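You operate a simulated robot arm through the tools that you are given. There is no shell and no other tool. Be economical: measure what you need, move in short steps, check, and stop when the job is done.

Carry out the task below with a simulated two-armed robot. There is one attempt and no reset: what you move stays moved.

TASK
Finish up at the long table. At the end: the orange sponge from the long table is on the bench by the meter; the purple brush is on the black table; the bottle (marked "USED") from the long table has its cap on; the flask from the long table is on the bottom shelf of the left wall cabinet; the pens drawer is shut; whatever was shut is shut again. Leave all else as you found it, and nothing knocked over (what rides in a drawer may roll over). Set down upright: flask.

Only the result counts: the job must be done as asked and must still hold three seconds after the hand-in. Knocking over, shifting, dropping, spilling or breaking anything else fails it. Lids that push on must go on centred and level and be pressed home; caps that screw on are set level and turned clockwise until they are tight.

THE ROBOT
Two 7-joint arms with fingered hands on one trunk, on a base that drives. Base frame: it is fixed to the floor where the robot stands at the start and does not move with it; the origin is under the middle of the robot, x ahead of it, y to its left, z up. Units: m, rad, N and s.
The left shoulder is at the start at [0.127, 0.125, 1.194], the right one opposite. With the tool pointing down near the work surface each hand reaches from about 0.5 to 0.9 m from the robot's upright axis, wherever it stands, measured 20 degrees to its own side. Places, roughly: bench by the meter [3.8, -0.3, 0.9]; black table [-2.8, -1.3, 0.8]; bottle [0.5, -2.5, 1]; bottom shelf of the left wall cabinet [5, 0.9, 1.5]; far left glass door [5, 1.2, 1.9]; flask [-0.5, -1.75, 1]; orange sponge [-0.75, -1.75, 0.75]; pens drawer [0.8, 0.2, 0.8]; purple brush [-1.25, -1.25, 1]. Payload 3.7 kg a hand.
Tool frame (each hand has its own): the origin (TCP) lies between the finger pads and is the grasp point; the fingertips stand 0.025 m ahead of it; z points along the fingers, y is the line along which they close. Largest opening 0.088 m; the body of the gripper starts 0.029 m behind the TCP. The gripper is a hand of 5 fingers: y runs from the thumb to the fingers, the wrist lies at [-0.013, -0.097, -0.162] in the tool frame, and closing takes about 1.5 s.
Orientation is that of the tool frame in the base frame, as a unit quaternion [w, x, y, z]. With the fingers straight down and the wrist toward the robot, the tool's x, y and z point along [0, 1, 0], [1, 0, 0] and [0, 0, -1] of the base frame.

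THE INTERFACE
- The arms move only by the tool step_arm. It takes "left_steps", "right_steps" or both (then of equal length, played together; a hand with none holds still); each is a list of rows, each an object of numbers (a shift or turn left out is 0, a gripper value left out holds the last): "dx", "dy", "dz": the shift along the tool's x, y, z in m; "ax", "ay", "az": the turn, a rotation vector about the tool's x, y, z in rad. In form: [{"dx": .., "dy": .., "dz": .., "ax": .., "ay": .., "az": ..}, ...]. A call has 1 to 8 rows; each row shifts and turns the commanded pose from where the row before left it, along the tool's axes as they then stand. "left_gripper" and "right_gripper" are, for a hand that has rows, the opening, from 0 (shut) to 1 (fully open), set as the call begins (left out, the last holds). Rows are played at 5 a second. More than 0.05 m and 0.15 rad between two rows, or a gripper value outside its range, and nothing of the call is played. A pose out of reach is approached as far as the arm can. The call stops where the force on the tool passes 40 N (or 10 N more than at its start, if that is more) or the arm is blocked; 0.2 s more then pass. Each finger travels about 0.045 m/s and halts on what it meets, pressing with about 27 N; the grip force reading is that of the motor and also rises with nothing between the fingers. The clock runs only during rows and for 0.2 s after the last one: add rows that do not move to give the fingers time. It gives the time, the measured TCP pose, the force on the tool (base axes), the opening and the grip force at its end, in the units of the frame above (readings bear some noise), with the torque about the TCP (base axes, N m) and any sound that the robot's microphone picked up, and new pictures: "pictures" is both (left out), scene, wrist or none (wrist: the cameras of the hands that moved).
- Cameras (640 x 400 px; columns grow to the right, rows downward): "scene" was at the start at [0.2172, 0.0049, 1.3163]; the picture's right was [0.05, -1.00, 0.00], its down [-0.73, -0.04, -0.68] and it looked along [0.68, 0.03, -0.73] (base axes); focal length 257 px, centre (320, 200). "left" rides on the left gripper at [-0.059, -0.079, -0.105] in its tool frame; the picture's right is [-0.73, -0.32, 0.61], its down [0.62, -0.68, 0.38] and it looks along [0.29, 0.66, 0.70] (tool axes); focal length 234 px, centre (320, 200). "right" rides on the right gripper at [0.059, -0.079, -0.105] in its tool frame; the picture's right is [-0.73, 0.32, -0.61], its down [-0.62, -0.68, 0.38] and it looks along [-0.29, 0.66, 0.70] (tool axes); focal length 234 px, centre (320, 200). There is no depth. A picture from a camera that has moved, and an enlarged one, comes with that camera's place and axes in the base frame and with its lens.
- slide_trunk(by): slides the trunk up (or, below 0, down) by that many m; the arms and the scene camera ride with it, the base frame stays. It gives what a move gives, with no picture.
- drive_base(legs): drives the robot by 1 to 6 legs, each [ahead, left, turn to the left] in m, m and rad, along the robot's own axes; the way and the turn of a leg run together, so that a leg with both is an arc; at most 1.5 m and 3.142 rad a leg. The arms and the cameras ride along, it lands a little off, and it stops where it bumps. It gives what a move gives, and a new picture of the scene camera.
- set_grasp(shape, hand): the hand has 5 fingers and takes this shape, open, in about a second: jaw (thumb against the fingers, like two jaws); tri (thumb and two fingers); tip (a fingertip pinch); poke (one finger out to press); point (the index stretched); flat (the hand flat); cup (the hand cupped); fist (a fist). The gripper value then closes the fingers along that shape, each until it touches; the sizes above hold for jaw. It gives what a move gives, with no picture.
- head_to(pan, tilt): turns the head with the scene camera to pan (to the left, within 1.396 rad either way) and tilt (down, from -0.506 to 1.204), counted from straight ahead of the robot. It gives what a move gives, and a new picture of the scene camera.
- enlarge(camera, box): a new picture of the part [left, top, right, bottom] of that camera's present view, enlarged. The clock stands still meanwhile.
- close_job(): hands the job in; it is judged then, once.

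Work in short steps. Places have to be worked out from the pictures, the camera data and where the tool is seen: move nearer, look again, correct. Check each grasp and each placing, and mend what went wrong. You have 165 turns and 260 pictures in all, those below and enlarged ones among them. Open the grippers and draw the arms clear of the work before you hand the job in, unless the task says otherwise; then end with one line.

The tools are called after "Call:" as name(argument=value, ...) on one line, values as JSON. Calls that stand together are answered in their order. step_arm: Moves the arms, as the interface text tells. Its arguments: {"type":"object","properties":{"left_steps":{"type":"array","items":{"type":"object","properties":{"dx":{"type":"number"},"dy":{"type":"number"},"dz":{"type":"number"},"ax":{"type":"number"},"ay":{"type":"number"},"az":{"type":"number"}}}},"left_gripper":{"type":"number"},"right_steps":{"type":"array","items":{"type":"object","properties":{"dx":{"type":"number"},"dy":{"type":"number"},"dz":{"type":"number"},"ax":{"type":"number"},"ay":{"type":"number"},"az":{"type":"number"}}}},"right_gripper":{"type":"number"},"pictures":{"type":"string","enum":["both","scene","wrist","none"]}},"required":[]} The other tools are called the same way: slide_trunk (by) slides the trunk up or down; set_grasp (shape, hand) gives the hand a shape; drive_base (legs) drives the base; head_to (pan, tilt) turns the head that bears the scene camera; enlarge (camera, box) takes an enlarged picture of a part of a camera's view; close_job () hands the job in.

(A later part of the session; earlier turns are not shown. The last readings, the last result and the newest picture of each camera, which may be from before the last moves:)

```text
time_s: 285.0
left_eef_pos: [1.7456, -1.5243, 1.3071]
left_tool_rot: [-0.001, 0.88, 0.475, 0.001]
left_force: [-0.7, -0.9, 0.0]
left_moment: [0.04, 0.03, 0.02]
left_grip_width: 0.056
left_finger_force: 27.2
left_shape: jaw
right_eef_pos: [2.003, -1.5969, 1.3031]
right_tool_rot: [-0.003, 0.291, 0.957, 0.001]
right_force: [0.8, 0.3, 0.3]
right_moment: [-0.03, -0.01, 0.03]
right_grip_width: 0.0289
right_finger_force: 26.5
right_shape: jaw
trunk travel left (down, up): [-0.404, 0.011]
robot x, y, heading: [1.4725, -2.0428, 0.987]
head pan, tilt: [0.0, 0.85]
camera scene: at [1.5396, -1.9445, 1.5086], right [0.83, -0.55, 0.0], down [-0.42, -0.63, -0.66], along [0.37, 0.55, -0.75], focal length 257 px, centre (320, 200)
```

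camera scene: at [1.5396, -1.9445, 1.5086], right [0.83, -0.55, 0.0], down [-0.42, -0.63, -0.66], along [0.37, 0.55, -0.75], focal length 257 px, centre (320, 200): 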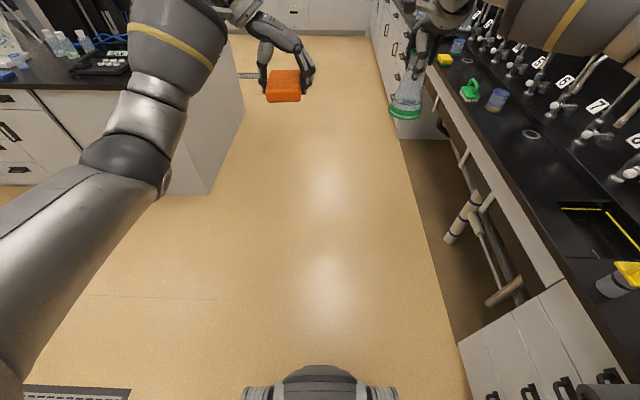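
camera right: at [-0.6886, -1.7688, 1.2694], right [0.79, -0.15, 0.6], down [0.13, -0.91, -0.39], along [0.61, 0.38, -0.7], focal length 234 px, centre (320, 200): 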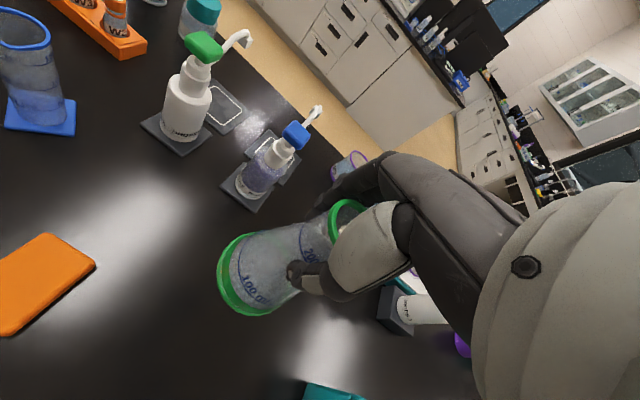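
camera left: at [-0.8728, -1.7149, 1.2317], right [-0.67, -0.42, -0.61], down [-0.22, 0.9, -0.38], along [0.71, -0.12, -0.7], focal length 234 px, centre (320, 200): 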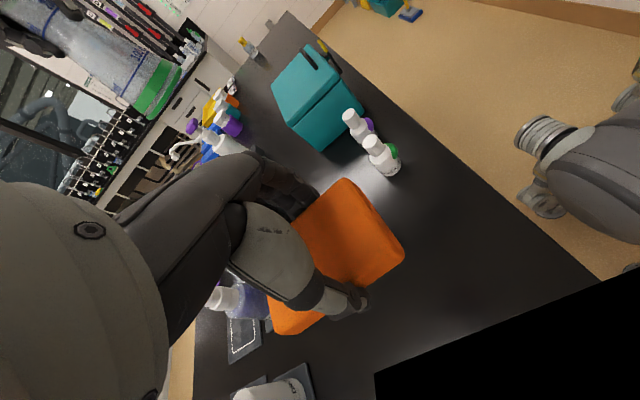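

The exit went fine. I look ahead toward the meter bench and cabinet.

Call:
head_to(pan=-0.5, tilt=0.15)

```text
time_s: 286.1
left_eef_pos: [1.7461, -1.523, 1.3065]
left_tool_rot: [0.0, 0.88, 0.475, 0.001]
left_force: [0.9, -0.3, -0.7]
left_moment: [0.0, -0.01, 0.0]
left_grip_width: 0.0559
left_finger_force: 27.2
left_shape: jaw
right_eef_pos: [2.0038, -1.5949, 1.3032]
right_tool_rot: [-0.003, 0.291, 0.957, 0.001]
right_force: [-0.7, 0.3, -1.4]
right_moment: [0.0, 0.01, 0.02]
right_grip_width: 0.0288
right_finger_force: 27.0
right_shape: jaw
trunk travel left (down, up): [-0.404, 0.011]
robot x, y, heading: [1.4731, -2.0473, 0.985]
head pan, tilt: [-0.499, 0.15]
camera scene: at [1.5783, -1.9664, 1.5709], right [0.47, -0.89, 0.0], down [-0.13, -0.07, -0.99], along [0.87, 0.46, -0.15], focal length 257 px, centre (320, 200)
```

scene: 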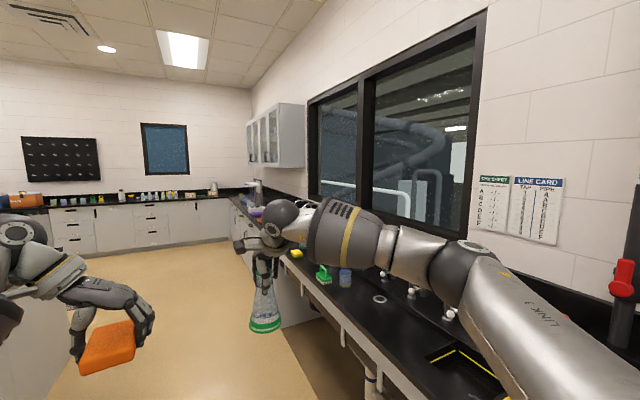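

I drive forward 2.1 m along the corridor and look at the bench near the meter.

Call:
drive_base(legs=[[1.2, 0.0, -0.024], [0.9, 0, 0]])

Call:
head_to(pan=-0.9, tilt=0.4)

```text
time_s: 296.6
left_eef_pos: [2.9613, 0.221, 1.3067]
left_tool_rot: [0.0, 0.884, 0.468, 0.001]
left_force: [-0.4, 1.1, -0.8]
left_moment: [0.0, 0.01, -0.03]
left_grip_width: 0.0556
left_finger_force: 26.8
left_shape: jaw
right_eef_pos: [3.2166, 0.1468, 1.3028]
right_tool_rot: [-0.003, 0.298, 0.955, -0.001]
right_force: [0.1, 0.1, -0.6]
right_moment: [0.03, -0.03, -0.02]
right_grip_width: 0.0287
right_finger_force: 27.0
right_shape: jaw
trunk travel left (down, up): [-0.404, 0.011]
robot x, y, heading: [2.6852, -0.2972, 0.968]
head pan, tilt: [-0.499, 0.15]
camera scene: at [2.7885, -0.2183, 1.571], right [0.45, -0.89, 0.0], down [-0.13, -0.07, -0.99], along [0.88, 0.45, -0.15], focal length 257 px, centre (320, 200)
```

scene: 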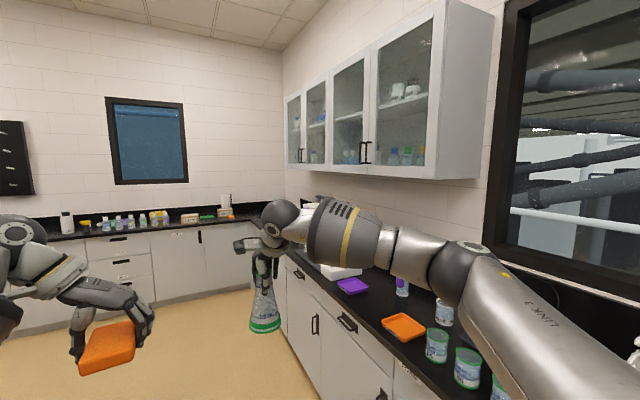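

```text
time_s: 297.5
left_eef_pos: [2.9618, 0.2233, 1.3072]
left_tool_rot: [-0.001, 0.883, 0.469, 0.002]
left_force: [-0.2, -0.4, 0.5]
left_moment: [-0.04, 0.0, 0.02]
left_grip_width: 0.0558
left_finger_force: 27.4
left_shape: jaw
right_eef_pos: [3.2168, 0.1463, 1.3047]
right_tool_rot: [-0.004, 0.299, 0.954, 0.001]
right_force: [0.3, -1.0, 0.2]
right_moment: [0.03, 0.0, 0.0]
right_grip_width: 0.0289
right_finger_force: 27.0
right_shape: jaw
trunk travel left (down, up): [-0.404, 0.011]
robot x, y, heading: [2.6825, -0.2947, 0.974]
head pan, tilt: [-0.901, 0.4]
camera scene: at [2.7981, -0.254, 1.5478], right [0.07, -1.0, 0.0], down [-0.39, -0.03, -0.92], along [0.92, 0.06, -0.39], focal length 257 px, centre (320, 200)
```

scene: 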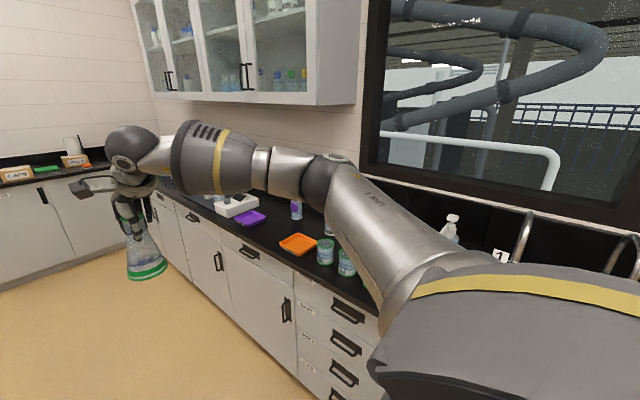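

I can see the bench items and wall cabinets (handles visible). I turn to face the window bench squarely for an unobstructed look.

Call:
drive_base(legs=[[0, 0, -1.583]])

Call:
head_to(pan=0.0, tilt=0.65)

```text
time_s: 301.8
left_eef_pos: [3.1894, -0.5893, 1.307]
left_tool_rot: [0.001, 0.952, -0.306, 0.001]
left_force: [0.2, -0.8, -0.1]
left_moment: [0.01, 0.02, 0.01]
left_grip_width: 0.0558
left_finger_force: 27.0
left_shape: jaw
right_eef_pos: [3.1065, -0.8429, 1.3035]
right_tool_rot: [-0.002, 0.892, 0.451, 0.003]
right_force: [-0.8, 1.0, -0.5]
right_moment: [-0.01, 0.0, 0.0]
right_grip_width: 0.0284
right_finger_force: 27.7
right_shape: jaw
trunk travel left (down, up): [-0.404, 0.011]
robot x, y, heading: [2.6819, -0.2955, -0.634]
head pan, tilt: [-0.901, 0.4]
camera scene: at [2.7193, -0.4103, 1.5477], right [-1.0, -0.04, 0.0], down [-0.02, 0.39, -0.92], along [0.04, -0.92, -0.39], focal length 257 px, centre (320, 200)
```

scene: 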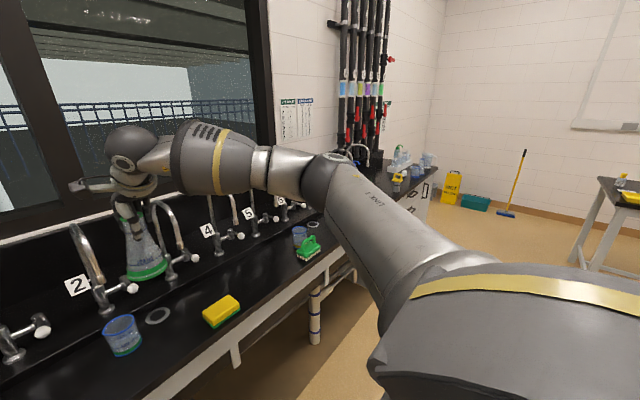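

```text
time_s: 302.9
left_eef_pos: [3.1908, -0.5888, 1.3067]
left_tool_rot: [0.0, 0.952, -0.307, 0.002]
left_force: [-0.1, -0.2, 0.2]
left_moment: [-0.03, 0.01, -0.03]
left_grip_width: 0.0559
left_finger_force: 26.8
left_shape: jaw
right_eef_pos: [3.1076, -0.8431, 1.3027]
right_tool_rot: [-0.002, 0.892, 0.451, 0.004]
right_force: [0.4, -0.9, -0.7]
right_moment: [-0.01, -0.03, 0.04]
right_grip_width: 0.0285
right_finger_force: 27.1
right_shape: jaw
trunk travel left (down, up): [-0.404, 0.011]
robot x, y, heading: [2.6838, -0.294, -0.628]
head pan, tilt: [0.0, 0.649]
camera scene: at [2.7857, -0.3688, 1.5253], right [-0.59, -0.81, 0.0], down [-0.49, 0.36, -0.8], along [0.64, -0.47, -0.6], focal length 257 px, centre (320, 200)
```

scene: 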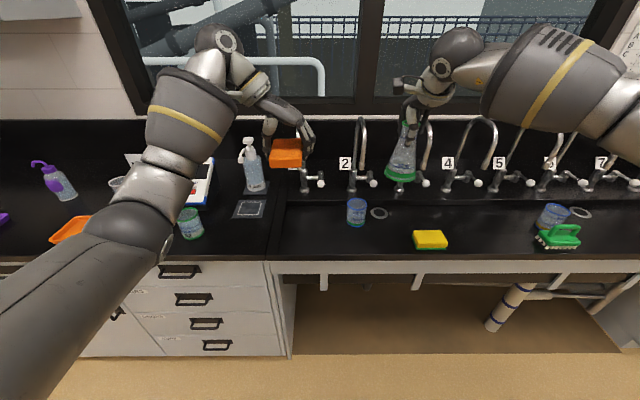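

The meter seems to be the white device left of the dispenser; the arm hides the area. I strafe left 0.6 m for a clear view.

Call:
drive_base(legs=[[0, 0.62, 0.02]])

Call:
head_to(pan=-0.15, tilt=0.75)

```text
time_s: 308.9
left_eef_pos: [3.5604, -0.0667, 1.3066]
left_tool_rot: [0.001, 0.955, -0.297, 0.002]
left_force: [-1.3, -0.7, 0.6]
left_moment: [-0.01, 0.0, 0.03]
left_grip_width: 0.0558
left_finger_force: 26.9
left_shape: jaw
right_eef_pos: [3.4841, -0.3225, 1.304]
right_tool_rot: [-0.002, 0.887, 0.461, 0.003]
right_force: [0.2, -0.5, -0.1]
right_moment: [0.01, -0.04, -0.01]
right_grip_width: 0.0286
right_finger_force: 27.0
right_shape: jaw
trunk travel left (down, up): [-0.404, 0.011]
robot x, y, heading: [3.0455, 0.2176, -0.609]
head pan, tilt: [0.0, 0.649]
camera scene: at [3.1519, 0.1453, 1.5252], right [-0.57, -0.82, 0.0], down [-0.5, 0.35, -0.8], along [0.65, -0.46, -0.6], focal length 257 px, centre (320, 200)
```

scene: 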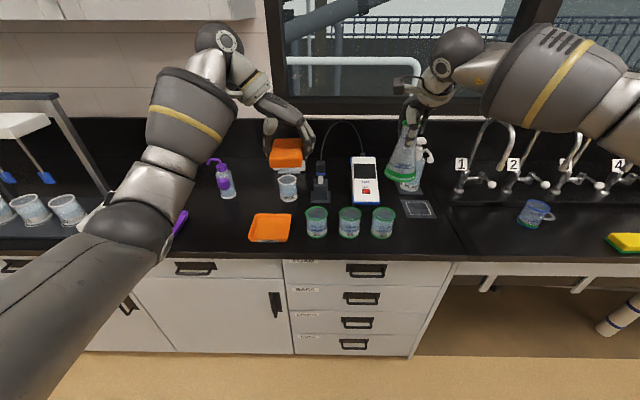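

```text
time_s: 309.6
left_eef_pos: [3.5594, -0.0681, 1.3058]
left_tool_rot: [0.001, 0.955, -0.295, 0.002]
left_force: [0.0, -0.1, -0.4]
left_moment: [0.01, 0.02, 0.0]
left_grip_width: 0.0559
left_finger_force: 26.7
left_shape: jaw
right_eef_pos: [3.4835, -0.3237, 1.3031]
right_tool_rot: [-0.002, 0.888, 0.46, 0.003]
right_force: [0.9, 0.6, -0.2]
right_moment: [-0.03, -0.01, 0.01]
right_grip_width: 0.0287
right_finger_force: 27.0
right_shape: jaw
trunk travel left (down, up): [-0.404, 0.011]
robot x, y, heading: [3.0478, 0.2145, -0.608]
head pan, tilt: [-0.15, 0.75]
camera scene: at [3.1408, 0.1379, 1.5167], right [-0.69, -0.73, 0.0], down [-0.49, 0.47, -0.73], along [0.53, -0.5, -0.68], focal length 257 px, centre (320, 200)
```

scene: 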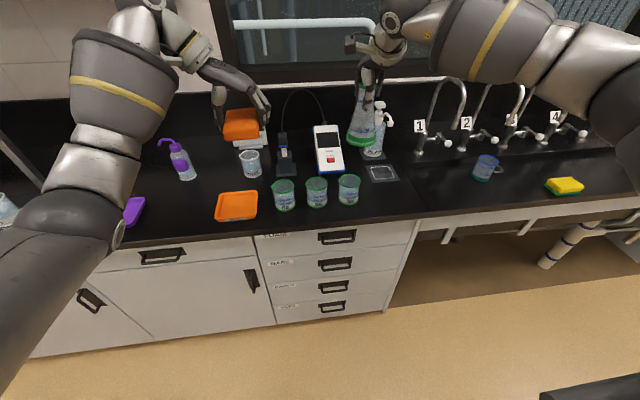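

The meter sits among cups, probe, beaker and tray. There's a free pocket at about (3.773,-0.255) between them, matching the stated spot. I retract the right hand (flask), lower the trunk 0.1, and drive 0.2 m closer.

Call:
step_arm(right_steps=[{"dy": -0.045}, {"dy": -0.045}, {"dy": -0.045}, {"dy": -0.045}], pictures="none")

Call:
slide_trunk(by=-0.1)

Call:
drive_base(legs=[[0.2, 0, 0]])

Call:
enlarge(camera="left", box=[0, 0, 640, 400])

```text
time_s: 310.6
left_eef_pos: [3.5604, -0.0663, 1.3069]
left_tool_rot: [0.001, 0.955, -0.297, 0.001]
left_force: [0.3, 0.4, -0.7]
left_moment: [-0.02, 0.01, 0.01]
left_grip_width: 0.0558
left_finger_force: 27.4
left_shape: jaw
right_eef_pos: [3.3351, -0.2171, 1.3046]
right_tool_rot: [-0.001, 0.888, 0.46, 0.003]
right_force: [-0.6, 0.2, -0.1]
right_moment: [0.01, -0.02, 0.03]
right_grip_width: 0.0284
right_finger_force: 26.7
right_shape: jaw
trunk travel left (down, up): [-0.404, 0.011]
robot x, y, heading: [3.0479, 0.2183, -0.61]
head pan, tilt: [-0.15, 0.75]
```

```text
time_s: 312.0
left_eef_pos: [3.5597, -0.0661, 1.2074]
left_tool_rot: [0.0, 0.955, -0.297, 0.003]
left_force: [-0.4, -0.3, -0.7]
left_moment: [-0.02, -0.01, 0.0]
left_grip_width: 0.0558
left_finger_force: 27.0
left_shape: jaw
right_eef_pos: [3.335, -0.2181, 1.2038]
right_tool_rot: [-0.002, 0.888, 0.46, 0.003]
right_force: [0.0, -0.1, -0.9]
right_moment: [0.03, 0.01, 0.0]
right_grip_width: 0.0283
right_finger_force: 27.1
right_shape: jaw
trunk travel left (down, up): [-0.304, 0.111]
robot x, y, heading: [3.0427, 0.2169, -0.608]
head pan, tilt: [-0.15, 0.75]
```

```text
time_s: 313.5
left_eef_pos: [3.7229, -0.1793, 1.2066]
left_tool_rot: [0.0, 0.955, -0.296, 0.001]
left_force: [-0.8, 0.1, 0.4]
left_moment: [0.0, 0.0, 0.0]
left_grip_width: 0.0555
left_finger_force: 27.1
left_shape: jaw
right_eef_pos: [3.4975, -0.3323, 1.2041]
right_tool_rot: [-0.002, 0.888, 0.46, 0.003]
right_force: [0.2, 0.3, -0.1]
right_moment: [0.0, 0.02, 0.03]
right_grip_width: 0.0284
right_finger_force: 27.0
right_shape: jaw
trunk travel left (down, up): [-0.304, 0.111]
robot x, y, heading: [3.2056, 0.1074, -0.611]
head pan, tilt: [-0.15, 0.75]
camera scene: at [3.3198, 0.0133, 1.4153], right [-0.69, -0.73, 0.0], down [-0.5, 0.47, -0.73], along [0.53, -0.5, -0.68], focal length 257 px, centre (320, 200)
```

scene: 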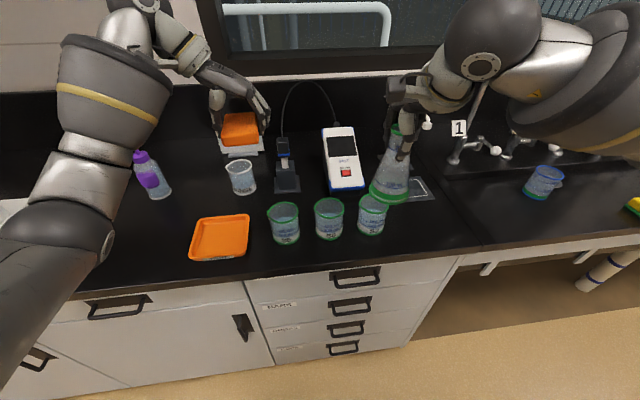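

```text
1.00 times, centred on (320, 200) of left (not enlarged: the box is as wide or as high as the picture)
camera zoom: at [3.7195, -0.0798, 1.3113], right [-0.41, 0.68, -0.61], down [0.9, 0.21, -0.38], along [-0.13, -0.71, -0.7], focal length 234 px, centre (320, 200)
```

zoom: 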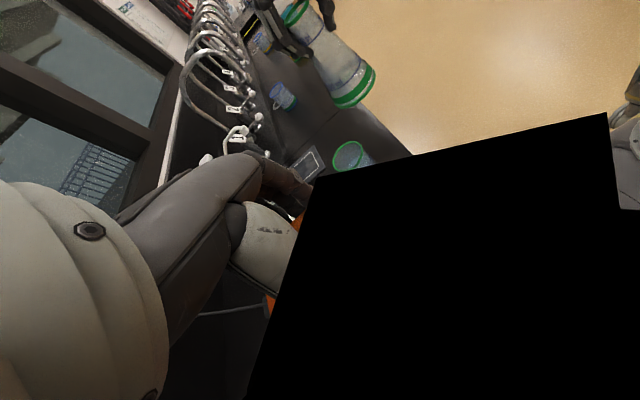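

I refine from this closer view: the pocket centre is (3.766,-0.265), bounded by cup 1, the probe base and the tray. I move the left hand over it and lower partway.

Call:
step_arm(left_steps=[{"dx": 0.025, "dy": 0.0155}, {"dx": 0.025, "dy": 0.0155}, {"dx": 0.024, "dy": 0.015}, {"dz": 0.04}, {"dz": 0.04}, {"dz": 0.03}], pictures="scene")

Call:
enlarge(camera="scene", box=[180, 80, 400, 280])

```text
time_s: 314.9
left_eef_pos: [3.7574, -0.2591, 1.095]
left_tool_rot: [0.0, 0.955, -0.296, 0.001]
left_force: [-0.4, 0.5, -0.2]
left_moment: [0.0, 0.0, -0.01]
left_grip_width: 0.0556
left_finger_force: 27.2
left_shape: jaw
right_eef_pos: [3.4978, -0.3305, 1.2025]
right_tool_rot: [-0.002, 0.887, 0.461, 0.003]
right_force: [-0.7, -0.1, 0.3]
right_moment: [0.0, 0.01, 0.03]
right_grip_width: 0.0284
right_finger_force: 27.4
right_shape: jaw
trunk travel left (down, up): [-0.304, 0.111]
robot x, y, heading: [3.205, 0.1041, -0.61]
head pan, tilt: [-0.15, 0.75]
camera scene: at [3.3197, 0.0137, 1.4153], right [-0.69, -0.73, 0.0], down [-0.5, 0.47, -0.73], along [0.53, -0.5, -0.68], focal length 257 px, centre (320, 200)
```

scene: 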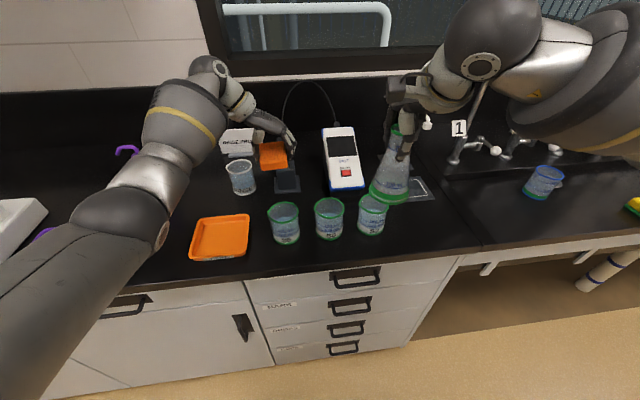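

```text
2.00 times, centred on (290, 180) of scene
camera zoom: at [3.3197, 0.0137, 1.4153], right [-0.69, -0.73, 0.0], down [-0.5, 0.47, -0.73], along [0.53, -0.5, -0.68], focal length 514 px, centre (380, 240)
```

zoom: 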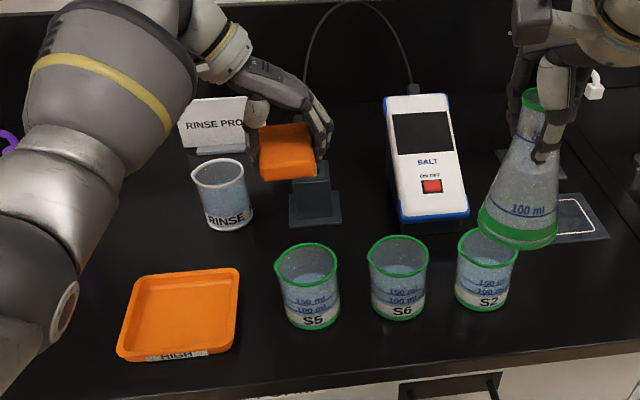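

The sponge will land with ~2 cm margin each side. I lower further and check.

Call:
step_arm(left_steps=[{"dz": 0.04}, {"dz": 0.04}, {"dz": 0.04}], pictures="none")

Call:
enlarge(camera="scene", box=[200, 100, 380, 270])

```text
time_s: 315.7
left_eef_pos: [3.759, -0.2581, 0.974]
left_tool_rot: [0.001, 0.955, -0.297, 0.002]
left_force: [0.1, -0.1, -0.1]
left_moment: [-0.01, 0.0, 0.0]
left_grip_width: 0.0557
left_finger_force: 26.7
left_shape: jaw
right_eef_pos: [3.4981, -0.3302, 1.2025]
right_tool_rot: [-0.002, 0.887, 0.461, 0.004]
right_force: [0.0, -0.1, -0.4]
right_moment: [0.01, -0.01, 0.0]
right_grip_width: 0.0282
right_finger_force: 26.7
right_shape: jaw
trunk travel left (down, up): [-0.304, 0.111]
robot x, y, heading: [3.2064, 0.1068, -0.606]
head pan, tilt: [-0.15, 0.75]
```

```text
2.35 times, centred on (290, 185) of scene
camera zoom: at [3.3196, 0.0133, 1.4152], right [-0.69, -0.73, 0.0], down [-0.5, 0.47, -0.73], along [0.53, -0.5, -0.68], focal length 604 px, centre (391, 235)
```

zoom: 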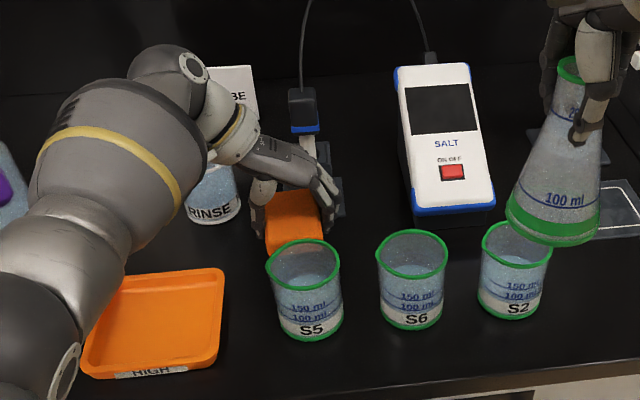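

Margins look fine. I nudge 5 mm back and lower the last bit in small steps.

Call:
step_arm(left_steps=[{"dx": -0.005, "dz": 0.008}, {"dz": 0.008}, {"dz": 0.006}], pictures="none")

Call:
enlarge(camera="scene", box=[200, 100, 380, 270])

Call:
step_arm(left_steps=[{"dz": 0.005}, {"dz": 0.004}, {"dz": 0.003}], pictures="none")

```text
time_s: 316.5
left_eef_pos: [3.7546, -0.2554, 0.9546]
left_tool_rot: [0.001, 0.955, -0.297, 0.001]
left_force: [-0.2, 0.9, 0.1]
left_moment: [0.01, -0.03, -0.02]
left_grip_width: 0.0558
left_finger_force: 27.2
left_shape: jaw
right_eef_pos: [3.4971, -0.3306, 1.2027]
right_tool_rot: [-0.001, 0.887, 0.462, 0.003]
right_force: [-0.1, 0.4, -0.8]
right_moment: [-0.02, 0.01, -0.03]
right_grip_width: 0.0285
right_finger_force: 27.1
right_shape: jaw
trunk travel left (down, up): [-0.304, 0.111]
robot x, y, heading: [3.2123, 0.107, -0.606]
head pan, tilt: [-0.15, 0.75]
```

```text
2.35 times, centred on (290, 185) of scene
camera zoom: at [3.3193, 0.0137, 1.4153], right [-0.69, -0.73, 0.0], down [-0.5, 0.47, -0.73], along [0.53, -0.5, -0.68], focal length 604 px, centre (391, 235)
```

zoom: 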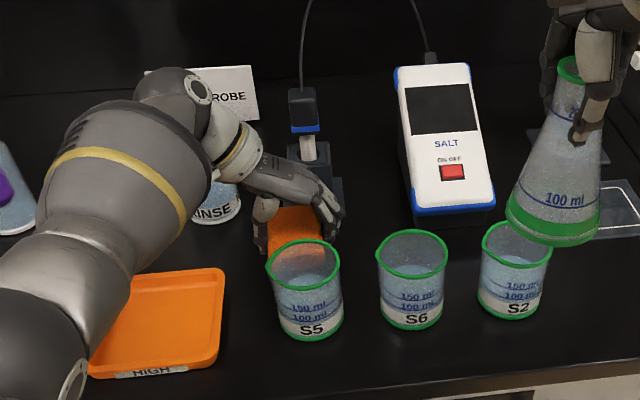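

```text
time_s: 317.3
left_eef_pos: [3.7542, -0.2552, 0.9425]
left_tool_rot: [0.0, 0.955, -0.296, 0.002]
left_force: [-0.4, -0.5, 0.1]
left_moment: [0.03, -0.01, 0.0]
left_grip_width: 0.0553
left_finger_force: 27.5
left_shape: jaw
right_eef_pos: [3.4974, -0.3312, 1.2035]
right_tool_rot: [-0.002, 0.887, 0.461, 0.004]
right_force: [-0.1, 0.2, -0.4]
right_moment: [0.03, -0.01, 0.0]
right_grip_width: 0.0285
right_finger_force: 27.1
right_shape: jaw
trunk travel left (down, up): [-0.304, 0.111]
robot x, y, heading: [3.2056, 0.1041, -0.607]
head pan, tilt: [-0.15, 0.75]
```

No contact yet; a few more millimetres.

Call:
step_arm(left_steps=[{"dz": 0.004}, {"dz": 0.004}, {"dz": 0.003}, {}], pictures="none")

Call:
enlarge(camera="scene", box=[200, 100, 380, 270])

```text
time_s: 318.3
left_eef_pos: [3.7529, -0.2539, 0.932]
left_tool_rot: [0.001, 0.955, -0.297, 0.001]
left_force: [-0.2, 0.7, 0.0]
left_moment: [0.0, -0.02, -0.03]
left_grip_width: 0.0556
left_finger_force: 27.1
left_shape: jaw
right_eef_pos: [3.4979, -0.3309, 1.2037]
right_tool_rot: [-0.002, 0.887, 0.462, 0.004]
right_force: [0.0, 0.4, -0.1]
right_moment: [0.01, -0.01, 0.01]
right_grip_width: 0.0284
right_finger_force: 26.7
right_shape: jaw
trunk travel left (down, up): [-0.304, 0.111]
robot x, y, heading: [3.2096, 0.1057, -0.608]
head pan, tilt: [-0.15, 0.75]
```

```text
2.35 times, centred on (290, 185) of scene
camera zoom: at [3.3192, 0.0137, 1.4153], right [-0.69, -0.73, 0.0], down [-0.5, 0.47, -0.73], along [0.53, -0.5, -0.68], focal length 604 px, centre (391, 235)
```

zoom: 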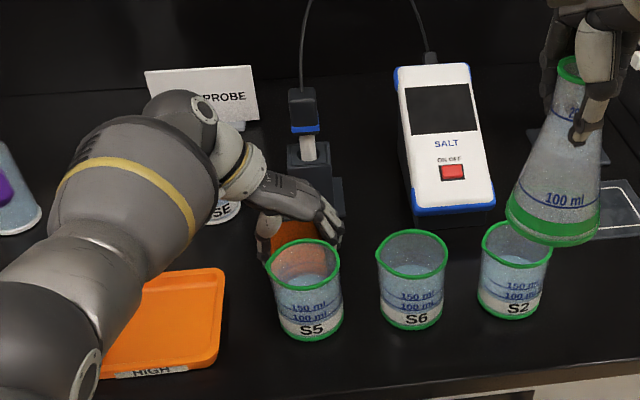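

Call:
step_arm(left_steps=[{"dz": 0.004}, {"dz": 0.003}, {"dz": 0.003}, {}], pictures="none")

Call:
step_arm(left_steps=[{"dz": 0.004}, {"dz": 0.003}, {"dz": 0.003}, {}], pictures="none")

Call:
enlarge(camera="scene", box=[120, 100, 380, 290])

```text
time_s: 319.3
left_eef_pos: [3.7523, -0.2556, 0.9253]
left_tool_rot: [0.002, 0.955, -0.297, 0.004]
left_force: [1.4, 2.3, 17.5]
left_moment: [-0.04, 0.13, -0.05]
left_grip_width: 0.0553
left_finger_force: 26.1
left_shape: jaw
right_eef_pos: [3.496, -0.3289, 1.2055]
right_tool_rot: [-0.001, 0.887, 0.461, 0.003]
right_force: [0.1, 0.9, -0.3]
right_moment: [-0.02, 0.01, 0.0]
right_grip_width: 0.0284
right_finger_force: 26.9
right_shape: jaw
trunk travel left (down, up): [-0.304, 0.111]
robot x, y, heading: [3.207, 0.1067, -0.607]
head pan, tilt: [-0.15, 0.75]
```

```text
time_s: 320.0
left_eef_pos: [3.7559, -0.2601, 0.926]
left_tool_rot: [0.006, 0.955, -0.296, 0.007]
left_force: [-2.1, 4.1, 19.2]
left_moment: [0.45, -0.11, -0.03]
left_grip_width: 0.0546
left_finger_force: 26.5
left_shape: jaw
right_eef_pos: [3.4967, -0.3297, 1.2028]
right_tool_rot: [-0.002, 0.887, 0.462, 0.002]
right_force: [0.4, -0.3, -0.3]
right_moment: [0.01, 0.0, 0.02]
right_grip_width: 0.0284
right_finger_force: 26.8
right_shape: jaw
trunk travel left (down, up): [-0.304, 0.111]
robot x, y, heading: [3.2087, 0.1011, -0.61]
head pan, tilt: [-0.15, 0.75]
stopped in row 3 (left hand): the force on the tool passed its limit at 42 N (the readings are from after the stop); the commanded pose is now the measured one
```

```text
2.11 times, centred on (250, 195) of scene
camera zoom: at [3.3187, 0.0142, 1.4151], right [-0.69, -0.73, 0.0], down [-0.49, 0.47, -0.73], along [0.53, -0.5, -0.68], focal length 541 px, centre (467, 210)
```

zoom: 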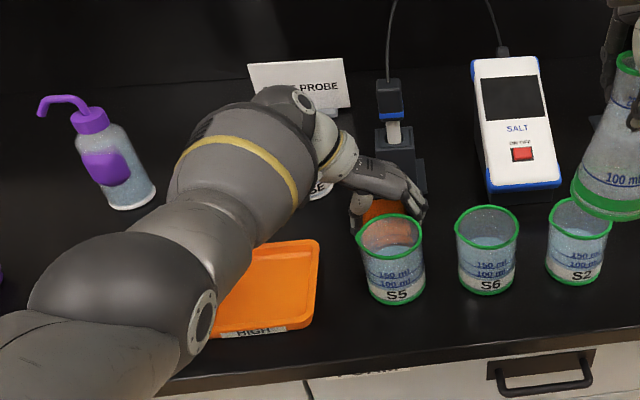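

The sponge is pressed on the bench (TCP 0.926). I ease up slightly and release.

Call:
step_arm(left_steps=[{"dz": -0.003}, {}], pictures="none")

Call:
step_arm(left_steps=[{}, {}, {}, {}, {}], left_gripper=0.85, pictures="none")

Call:
step_arm(left_steps=[{"dz": -0.02}, {"dz": -0.03}, {"dz": -0.04}], pictures="none")

Call:
enlarge(camera="scene", box=[200, 100, 380, 270])

```text
time_s: 320.6
left_eef_pos: [3.7542, -0.2593, 0.9252]
left_tool_rot: [0.005, 0.955, -0.296, 0.006]
left_force: [2.8, -2.2, 11.1]
left_moment: [0.03, -0.06, 0.01]
left_grip_width: 0.0549
left_finger_force: 26.8
left_shape: jaw
right_eef_pos: [3.4965, -0.3297, 1.2042]
right_tool_rot: [-0.001, 0.887, 0.461, 0.004]
right_force: [0.1, -0.2, 0.3]
right_moment: [0.01, 0.0, 0.06]
right_grip_width: 0.0285
right_finger_force: 27.6
right_shape: jaw
trunk travel left (down, up): [-0.304, 0.111]
robot x, y, heading: [3.2066, 0.1044, -0.603]
head pan, tilt: [-0.15, 0.75]
```

```text
time_s: 321.8
left_eef_pos: [3.7535, -0.2589, 0.9241]
left_tool_rot: [0.004, 0.955, -0.297, 0.004]
left_force: [-1.2, 0.7, 7.8]
left_moment: [-0.23, 0.17, -0.02]
left_grip_width: 0.0741
left_finger_force: 0.0
left_shape: jaw
right_eef_pos: [3.4963, -0.3303, 1.2036]
right_tool_rot: [-0.002, 0.887, 0.461, 0.003]
right_force: [0.2, 0.2, -0.9]
right_moment: [0.01, 0.0, 0.03]
right_grip_width: 0.0285
right_finger_force: 27.0
right_shape: jaw
trunk travel left (down, up): [-0.304, 0.111]
robot x, y, heading: [3.2063, 0.107, -0.606]
head pan, tilt: [-0.15, 0.75]
```

```text
time_s: 322.6
left_eef_pos: [3.7551, -0.257, 1.016]
left_tool_rot: [0.003, 0.955, -0.296, 0.006]
left_force: [0.2, 0.9, 0.1]
left_moment: [0.05, -0.01, 0.03]
left_grip_width: 0.0746
left_finger_force: 0.0
left_shape: jaw
right_eef_pos: [3.4975, -0.3304, 1.2037]
right_tool_rot: [-0.001, 0.888, 0.461, 0.003]
right_force: [-0.4, 0.9, -0.4]
right_moment: [-0.01, -0.02, 0.0]
right_grip_width: 0.0284
right_finger_force: 27.3
right_shape: jaw
trunk travel left (down, up): [-0.304, 0.111]
robot x, y, heading: [3.205, 0.104, -0.607]
head pan, tilt: [-0.15, 0.75]
```

```text
2.35 times, centred on (290, 185) of scene
camera zoom: at [3.3189, 0.014, 1.4154], right [-0.69, -0.73, 0.0], down [-0.5, 0.47, -0.73], along [0.53, -0.5, -0.68], focal length 604 px, centre (391, 235)
```

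zoom: 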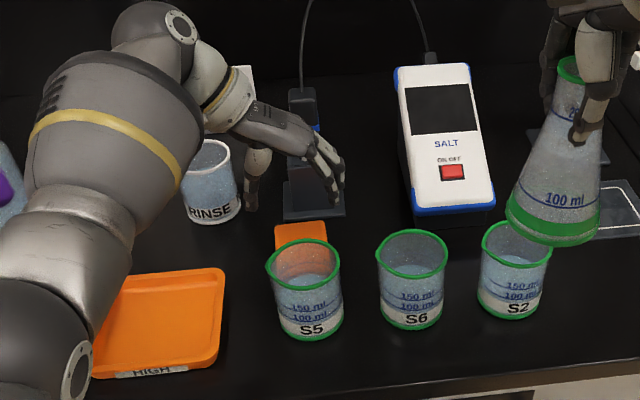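

The sponge is on the bench by the meter with everything else upright. I raise and retract the left hand and rotate it back, then back up and move left toward the cabinet.

Call:
step_arm(left_steps=[{"dz": -0.045}, {"dz": -0.045}, {"dz": -0.045}, {"dz": -0.045}, {"dx": -0.04}, {"dx": -0.04}, {"dx": -0.04}, {"dx": -0.04}], pictures="none")

Call:
step_arm(left_steps=[{"az": -0.15}, {"az": -0.15}, {"az": -0.15}, {"az": -0.15}, {"az": -0.15}, {"az": -0.15}, {"az": -0.15}, {"az": -0.15}], pictures="none")

Call:
step_arm(left_steps=[{"az": -0.15}, {"az": -0.15}, {"az": -0.07}, {"dx": 0.04}, {"dx": 0.04}, {"dx": 0.04}], left_gripper=1, pictures="none")

Call:
drive_base(legs=[[-0.3, 0, 0], [0, 1.2, 0]])

Call:
head_to(pan=0.3, tilt=0.0)

```text
time_s: 324.4
left_eef_pos: [3.6197, -0.1663, 1.1923]
left_tool_rot: [0.005, 0.955, -0.297, 0.006]
left_force: [0.0, -0.1, -0.1]
left_moment: [-0.01, -0.03, 0.0]
left_grip_width: 0.075
left_finger_force: 0.0
left_shape: jaw
right_eef_pos: [3.4976, -0.3303, 1.2037]
right_tool_rot: [-0.001, 0.887, 0.462, 0.004]
right_force: [0.6, -0.1, 0.4]
right_moment: [-0.01, 0.01, -0.03]
right_grip_width: 0.0284
right_finger_force: 26.7
right_shape: jaw
trunk travel left (down, up): [-0.304, 0.111]
robot x, y, heading: [3.207, 0.1051, -0.609]
head pan, tilt: [-0.15, 0.75]
```

```text
time_s: 326.2
left_eef_pos: [3.6206, -0.1657, 1.1938]
left_tool_rot: [0.006, 0.955, 0.296, 0.002]
left_force: [-0.1, -0.2, 0.1]
left_moment: [-0.01, -0.02, 0.02]
left_grip_width: 0.0746
left_finger_force: 0.1
left_shape: jaw
right_eef_pos: [3.4975, -0.3302, 1.2033]
right_tool_rot: [-0.002, 0.888, 0.461, 0.003]
right_force: [0.2, -0.1, -0.4]
right_moment: [0.02, -0.02, -0.02]
right_grip_width: 0.0284
right_finger_force: 27.2
right_shape: jaw
trunk travel left (down, up): [-0.304, 0.111]
robot x, y, heading: [3.2035, 0.1059, -0.611]
head pan, tilt: [-0.15, 0.75]
```

```text
time_s: 327.6
left_eef_pos: [3.6905, -0.0649, 1.1935]
left_tool_rot: [0.007, 0.886, 0.465, 0.0]
left_force: [-0.1, 0.8, 0.4]
left_moment: [0.03, 0.03, 0.0]
left_grip_width: 0.0875
left_finger_force: 0.1
left_shape: jaw
right_eef_pos: [3.4965, -0.3308, 1.2041]
right_tool_rot: [-0.002, 0.888, 0.461, 0.004]
right_force: [-0.3, 0.2, -0.8]
right_moment: [-0.02, 0.01, -0.01]
right_grip_width: 0.0283
right_finger_force: 27.5
right_shape: jaw
trunk travel left (down, up): [-0.304, 0.111]
robot x, y, heading: [3.2038, 0.1056, -0.609]
head pan, tilt: [-0.15, 0.75]
```

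```text
time_s: 339.9
left_eef_pos: [4.1122, 1.0989, 1.1925]
left_tool_rot: [0.007, 0.881, 0.473, 0.001]
left_force: [-0.4, 0.3, 0.6]
left_moment: [0.01, 0.02, 0.02]
left_grip_width: 0.0875
left_finger_force: 0.2
left_shape: jaw
right_eef_pos: [3.926, 0.8324, 1.2029]
right_tool_rot: [-0.001, 0.883, 0.469, 0.003]
right_force: [0.1, 0.2, 0.5]
right_moment: [-0.01, 0.0, 0.02]
right_grip_width: 0.0286
right_finger_force: 26.9
right_shape: jaw
trunk travel left (down, up): [-0.304, 0.111]
robot x, y, heading: [3.6299, 1.2646, -0.591]
head pan, tilt: [-0.15, 0.75]
camera scene: at [3.7415, 1.1736, 1.4153], right [-0.68, -0.74, 0.0], down [-0.5, 0.46, -0.73], along [0.54, -0.49, -0.68], focal length 257 px, centre (320, 200)
```

scene: 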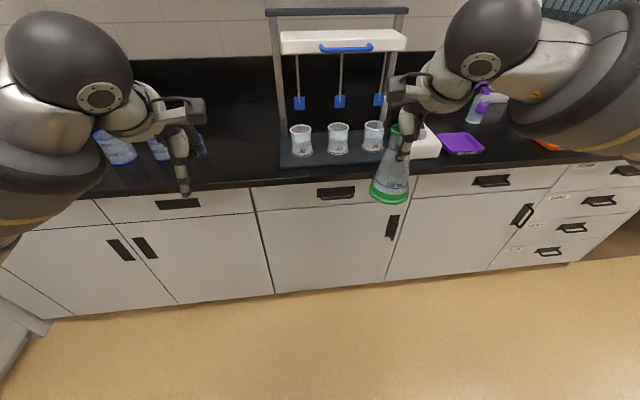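

```text
time_s: 341.0
left_eef_pos: [4.1121, 1.0988, 1.1916]
left_tool_rot: [0.007, 0.881, 0.473, 0.001]
left_force: [0.6, -0.6, -0.6]
left_moment: [0.01, 0.03, 0.0]
left_grip_width: 0.0873
left_finger_force: 0.0
left_shape: jaw
right_eef_pos: [3.9247, 0.832, 1.2021]
right_tool_rot: [-0.002, 0.884, 0.468, 0.003]
right_force: [-1.2, -0.2, 0.0]
right_moment: [0.0, 0.0, -0.02]
right_grip_width: 0.0284
right_finger_force: 26.9
right_shape: jaw
trunk travel left (down, up): [-0.304, 0.111]
robot x, y, heading: [3.6262, 1.2635, -0.591]
head pan, tilt: [0.3, 0.0]
camera scene: at [3.7666, 1.2036, 1.4833], right [-0.29, -0.96, 0.0], down [0.0, 0.0, -1.0], along [0.96, -0.29, 0.0], focal length 257 px, centre (320, 200)
```

scene: 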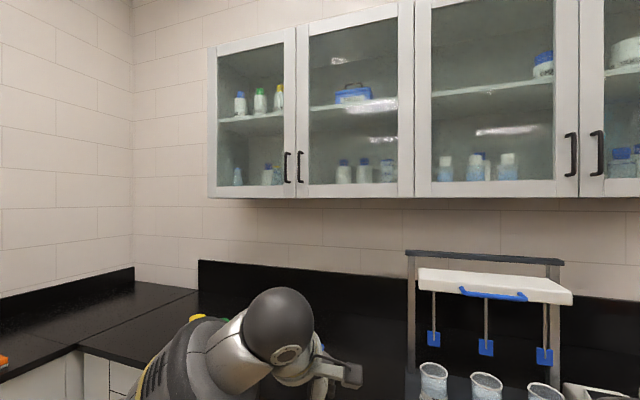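

The cabinet's lower compartment is ~0.28 m tall, too low for my from-above grip. So I'll stand the flask on the free bench spot below the cabinet (about (4.55,0.97)), open the far-left door, regrip the flask from the front, and put it in. Driving closer first.

Call:
drive_base(legs=[[0.3, 0.34, -0.018]])

Call:
head_to(pan=0.0, tilt=0.6)

```text
time_s: 344.6
left_eef_pos: [4.5473, 1.2017, 1.1919]
left_tool_rot: [0.007, 0.885, 0.465, 0.001]
left_force: [0.0, 0.0, -0.1]
left_moment: [-0.03, -0.01, -0.02]
left_grip_width: 0.0875
left_finger_force: 0.0
left_shape: jaw
right_eef_pos: [4.3539, 0.9364, 1.2035]
right_tool_rot: [-0.002, 0.887, 0.462, 0.004]
right_force: [0.2, -0.3, -0.8]
right_moment: [-0.01, -0.01, 0.03]
right_grip_width: 0.0283
right_finger_force: 26.7
right_shape: jaw
trunk travel left (down, up): [-0.304, 0.111]
robot x, y, heading: [4.0621, 1.3725, -0.605]
head pan, tilt: [0.3, 0.0]
camera scene: at [4.2024, 1.3111, 1.4834], right [-0.3, -0.95, 0.0], down [0.0, 0.0, -1.0], along [0.95, -0.3, 0.0], focal length 257 px, centre (320, 200)
```

scene: 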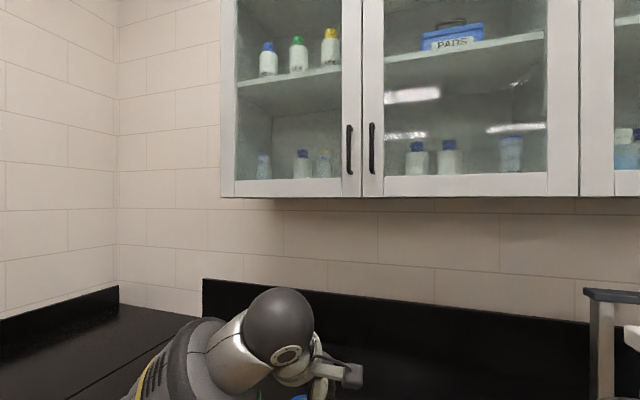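

```text
time_s: 345.6
left_eef_pos: [4.5466, 1.2006, 1.1924]
left_tool_rot: [0.007, 0.885, 0.465, 0.001]
left_force: [0.1, 0.1, -0.6]
left_moment: [0.0, 0.02, 0.01]
left_grip_width: 0.0877
left_finger_force: 0.1
left_shape: jaw
right_eef_pos: [4.3545, 0.9377, 1.2027]
right_tool_rot: [-0.002, 0.887, 0.462, 0.003]
right_force: [0.5, -0.8, -0.5]
right_moment: [-0.04, 0.03, -0.01]
right_grip_width: 0.0285
right_finger_force: 26.8
right_shape: jaw
trunk travel left (down, up): [-0.304, 0.111]
robot x, y, heading: [4.0644, 1.3716, -0.608]
head pan, tilt: [0.0, 0.6]
camera scene: at [4.189, 1.2878, 1.4283], right [-0.57, -0.82, 0.0], down [-0.46, 0.32, -0.83], along [0.68, -0.47, -0.56], focal length 257 px, centre (320, 200)
```

scene: 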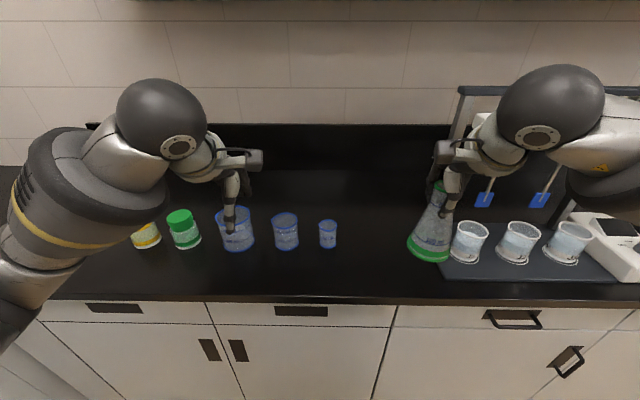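

Free spot is at about (4.503,0.863) between the small cup and the rack. I move the flask there and lower it.

Call:
step_arm(right_steps=[{"dx": 0.006, "dy": 0.041}, {"dx": 0.006, "dy": 0.041}, {"dx": 0.006, "dy": 0.041}, {"dx": 0.006, "dy": 0.042}, {"dz": 0.05}, {"dz": 0.05}, {"dz": 0.05}], pictures="scene")

```text
time_s: 347.2
left_eef_pos: [4.5471, 1.2004, 1.1928]
left_tool_rot: [0.006, 0.885, 0.465, 0.002]
left_force: [0.2, -0.4, -0.4]
left_moment: [-0.03, 0.03, 0.0]
left_grip_width: 0.0874
left_finger_force: 0.1
left_shape: jaw
right_eef_pos: [4.5057, 0.8609, 1.0511]
right_tool_rot: [-0.002, 0.887, 0.462, 0.003]
right_force: [0.1, -0.4, 0.6]
right_moment: [0.03, 0.02, -0.04]
right_grip_width: 0.0281
right_finger_force: 27.4
right_shape: jaw
trunk travel left (down, up): [-0.304, 0.111]
robot x, y, heading: [4.062, 1.373, -0.611]
head pan, tilt: [0.0, 0.6]
camera scene: at [4.189, 1.2872, 1.4281], right [-0.57, -0.82, 0.0], down [-0.46, 0.32, -0.82], along [0.68, -0.47, -0.57], focal length 257 px, centre (320, 200)
```

scene: 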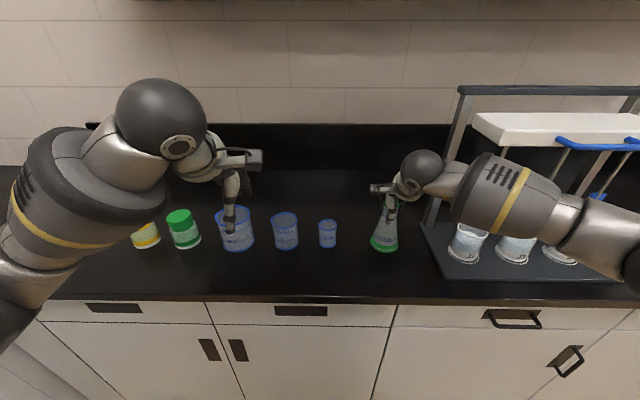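

Call:
step_arm(right_steps=[{"dz": 0.02}, {"dz": 0.01}, {"dz": 0.005}, {"dz": 0.004}, {}], pictures="none")

Call:
enlarge(camera="scene", box=[300, 130, 540, 290])

```text
time_s: 348.4
left_eef_pos: [4.5478, 1.2014, 1.1936]
left_tool_rot: [0.008, 0.885, 0.465, 0.0]
left_force: [0.7, 0.1, -0.2]
left_moment: [0.0, 0.0, 0.01]
left_grip_width: 0.0876
left_finger_force: 0.0
left_shape: jaw
right_eef_pos: [4.503, 0.8628, 1.0133]
right_tool_rot: [-0.002, 0.888, 0.46, 0.003]
right_force: [-0.4, 0.4, 0.2]
right_moment: [-0.02, -0.01, -0.01]
right_grip_width: 0.0281
right_finger_force: 27.5
right_shape: jaw
trunk travel left (down, up): [-0.304, 0.111]
robot x, y, heading: [4.0665, 1.3761, -0.613]
head pan, tilt: [0.0, 0.6]
```

```text
2.50 times, centred on (420, 210) of scene
camera zoom: at [4.1889, 1.2878, 1.4282], right [-0.57, -0.82, 0.0], down [-0.46, 0.32, -0.83], along [0.68, -0.47, -0.56], focal length 642 px, centre (70, 175)
```

zoom: 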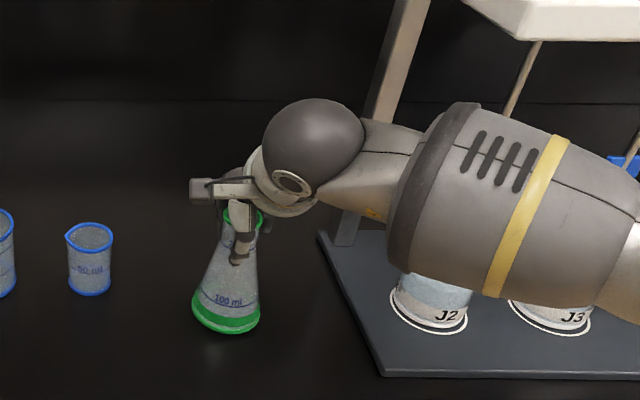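

Call:
step_arm(right_steps=[{"dz": 0.003}, {"dz": 0.003}, {"dz": 0.003}, {}], pictures="none")

Call:
step_arm(right_steps=[{"dz": 0.003}, {"dz": 0.003}, {"dz": 0.003}, {}], pictures="none")

```text
time_s: 349.4
left_eef_pos: [4.5455, 1.2026, 1.1939]
left_tool_rot: [0.007, 0.885, 0.465, 0.001]
left_force: [0.4, 0.5, 0.5]
left_moment: [0.02, -0.05, -0.04]
left_grip_width: 0.0875
left_finger_force: 0.0
left_shape: jaw
right_eef_pos: [4.5039, 0.8636, 1.0099]
right_tool_rot: [0.001, 0.887, 0.462, 0.005]
right_force: [-2.1, -0.3, 17.2]
right_moment: [-0.1, -0.09, 0.03]
right_grip_width: 0.0288
right_finger_force: 27.0
right_shape: jaw
trunk travel left (down, up): [-0.304, 0.111]
robot x, y, heading: [4.0655, 1.3715, -0.612]
head pan, tilt: [0.0, 0.6]
```

```text
time_s: 350.2
left_eef_pos: [4.5455, 1.2034, 1.192]
left_tool_rot: [0.007, 0.885, 0.465, 0.0]
left_force: [-0.3, 0.0, 0.4]
left_moment: [0.04, 0.03, -0.02]
left_grip_width: 0.0876
left_finger_force: 0.1
left_shape: jaw
right_eef_pos: [4.5102, 0.8624, 1.0088]
right_tool_rot: [0.006, 0.887, 0.461, 0.012]
right_force: [-4.9, 2.7, 20.4]
right_moment: [0.06, 0.12, -0.01]
right_grip_width: 0.0307
right_finger_force: 26.6
right_shape: jaw
trunk travel left (down, up): [-0.304, 0.111]
robot x, y, heading: [4.0673, 1.3717, -0.605]
head pan, tilt: [0.0, 0.6]
stopped in row 4 (right hand): the force on the tool passed its limit at 41 N (the readings are from after the stop); the commanded pose is now the measured one
```

Flask is on the bench. I ease up, open, and raise the hand.

Call:
step_arm(right_steps=[{"dz": -0.003}, {}], pictures="none")

Call:
step_arm(right_steps=[{}, {}, {}, {}, {}, {}, {}, {}], right_gripper=1, pictures="none")

Call:
step_arm(right_steps=[{"dz": -0.02}, {"dz": -0.03}, {"dz": -0.04}, {"dz": -0.04}, {"dz": -0.04}], pictures="scene")

```text
time_s: 350.8
left_eef_pos: [4.5462, 1.202, 1.1938]
left_tool_rot: [0.007, 0.885, 0.465, 0.0]
left_force: [1.0, 0.1, -0.6]
left_moment: [0.01, 0.01, -0.01]
left_grip_width: 0.0877
left_finger_force: 0.1
left_shape: jaw
right_eef_pos: [4.507, 0.8637, 1.009]
right_tool_rot: [0.004, 0.887, 0.462, 0.009]
right_force: [4.9, -1.5, 18.4]
right_moment: [-0.18, -0.21, 0.04]
right_grip_width: 0.031
right_finger_force: 27.2
right_shape: jaw
trunk travel left (down, up): [-0.304, 0.111]
robot x, y, heading: [4.0664, 1.3701, -0.603]
head pan, tilt: [0.0, 0.6]
```

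```text
time_s: 352.6
left_eef_pos: [4.547, 1.2018, 1.1921]
left_tool_rot: [0.006, 0.886, 0.465, 0.0]
left_force: [-0.2, -0.3, -0.3]
left_moment: [0.01, -0.02, 0.01]
left_grip_width: 0.0875
left_finger_force: 0.0
left_shape: jaw
right_eef_pos: [4.5071, 0.8613, 1.0059]
right_tool_rot: [0.003, 0.887, 0.462, 0.008]
right_force: [-0.3, 0.1, -0.2]
right_moment: [0.02, 0.0, -0.03]
right_grip_width: 0.0875
right_finger_force: 0.1
right_shape: jaw
trunk travel left (down, up): [-0.304, 0.111]
robot x, y, heading: [4.0658, 1.3698, -0.61]
head pan, tilt: [0.0, 0.6]
```

```text
time_s: 353.8
left_eef_pos: [4.5461, 1.2017, 1.1925]
left_tool_rot: [0.007, 0.885, 0.465, 0.001]
left_force: [-0.5, 0.5, -0.8]
left_moment: [0.0, 0.01, 0.0]
left_grip_width: 0.0875
left_finger_force: 0.1
left_shape: jaw
right_eef_pos: [4.5041, 0.8623, 1.1789]
right_tool_rot: [0.003, 0.887, 0.461, 0.008]
right_force: [-0.4, 0.0, -0.7]
right_moment: [-0.03, 0.0, -0.01]
right_grip_width: 0.0878
right_finger_force: 0.1
right_shape: jaw
trunk travel left (down, up): [-0.304, 0.111]
robot x, y, heading: [4.0636, 1.3729, -0.61]
head pan, tilt: [0.0, 0.6]
camera scene: at [4.1886, 1.2883, 1.4283], right [-0.57, -0.82, 0.0], down [-0.46, 0.32, -0.83], along [0.68, -0.47, -0.56], focal length 257 px, centre (320, 200)
```

scene: 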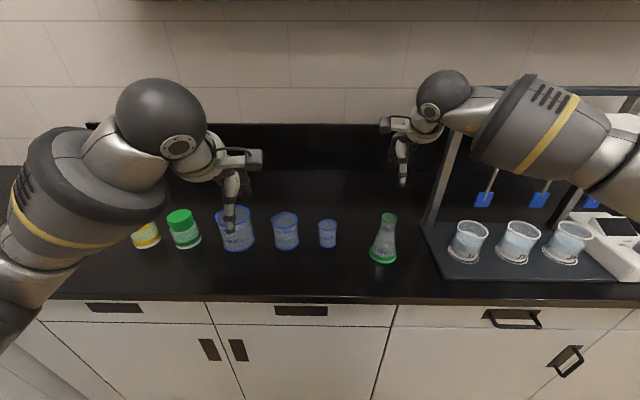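

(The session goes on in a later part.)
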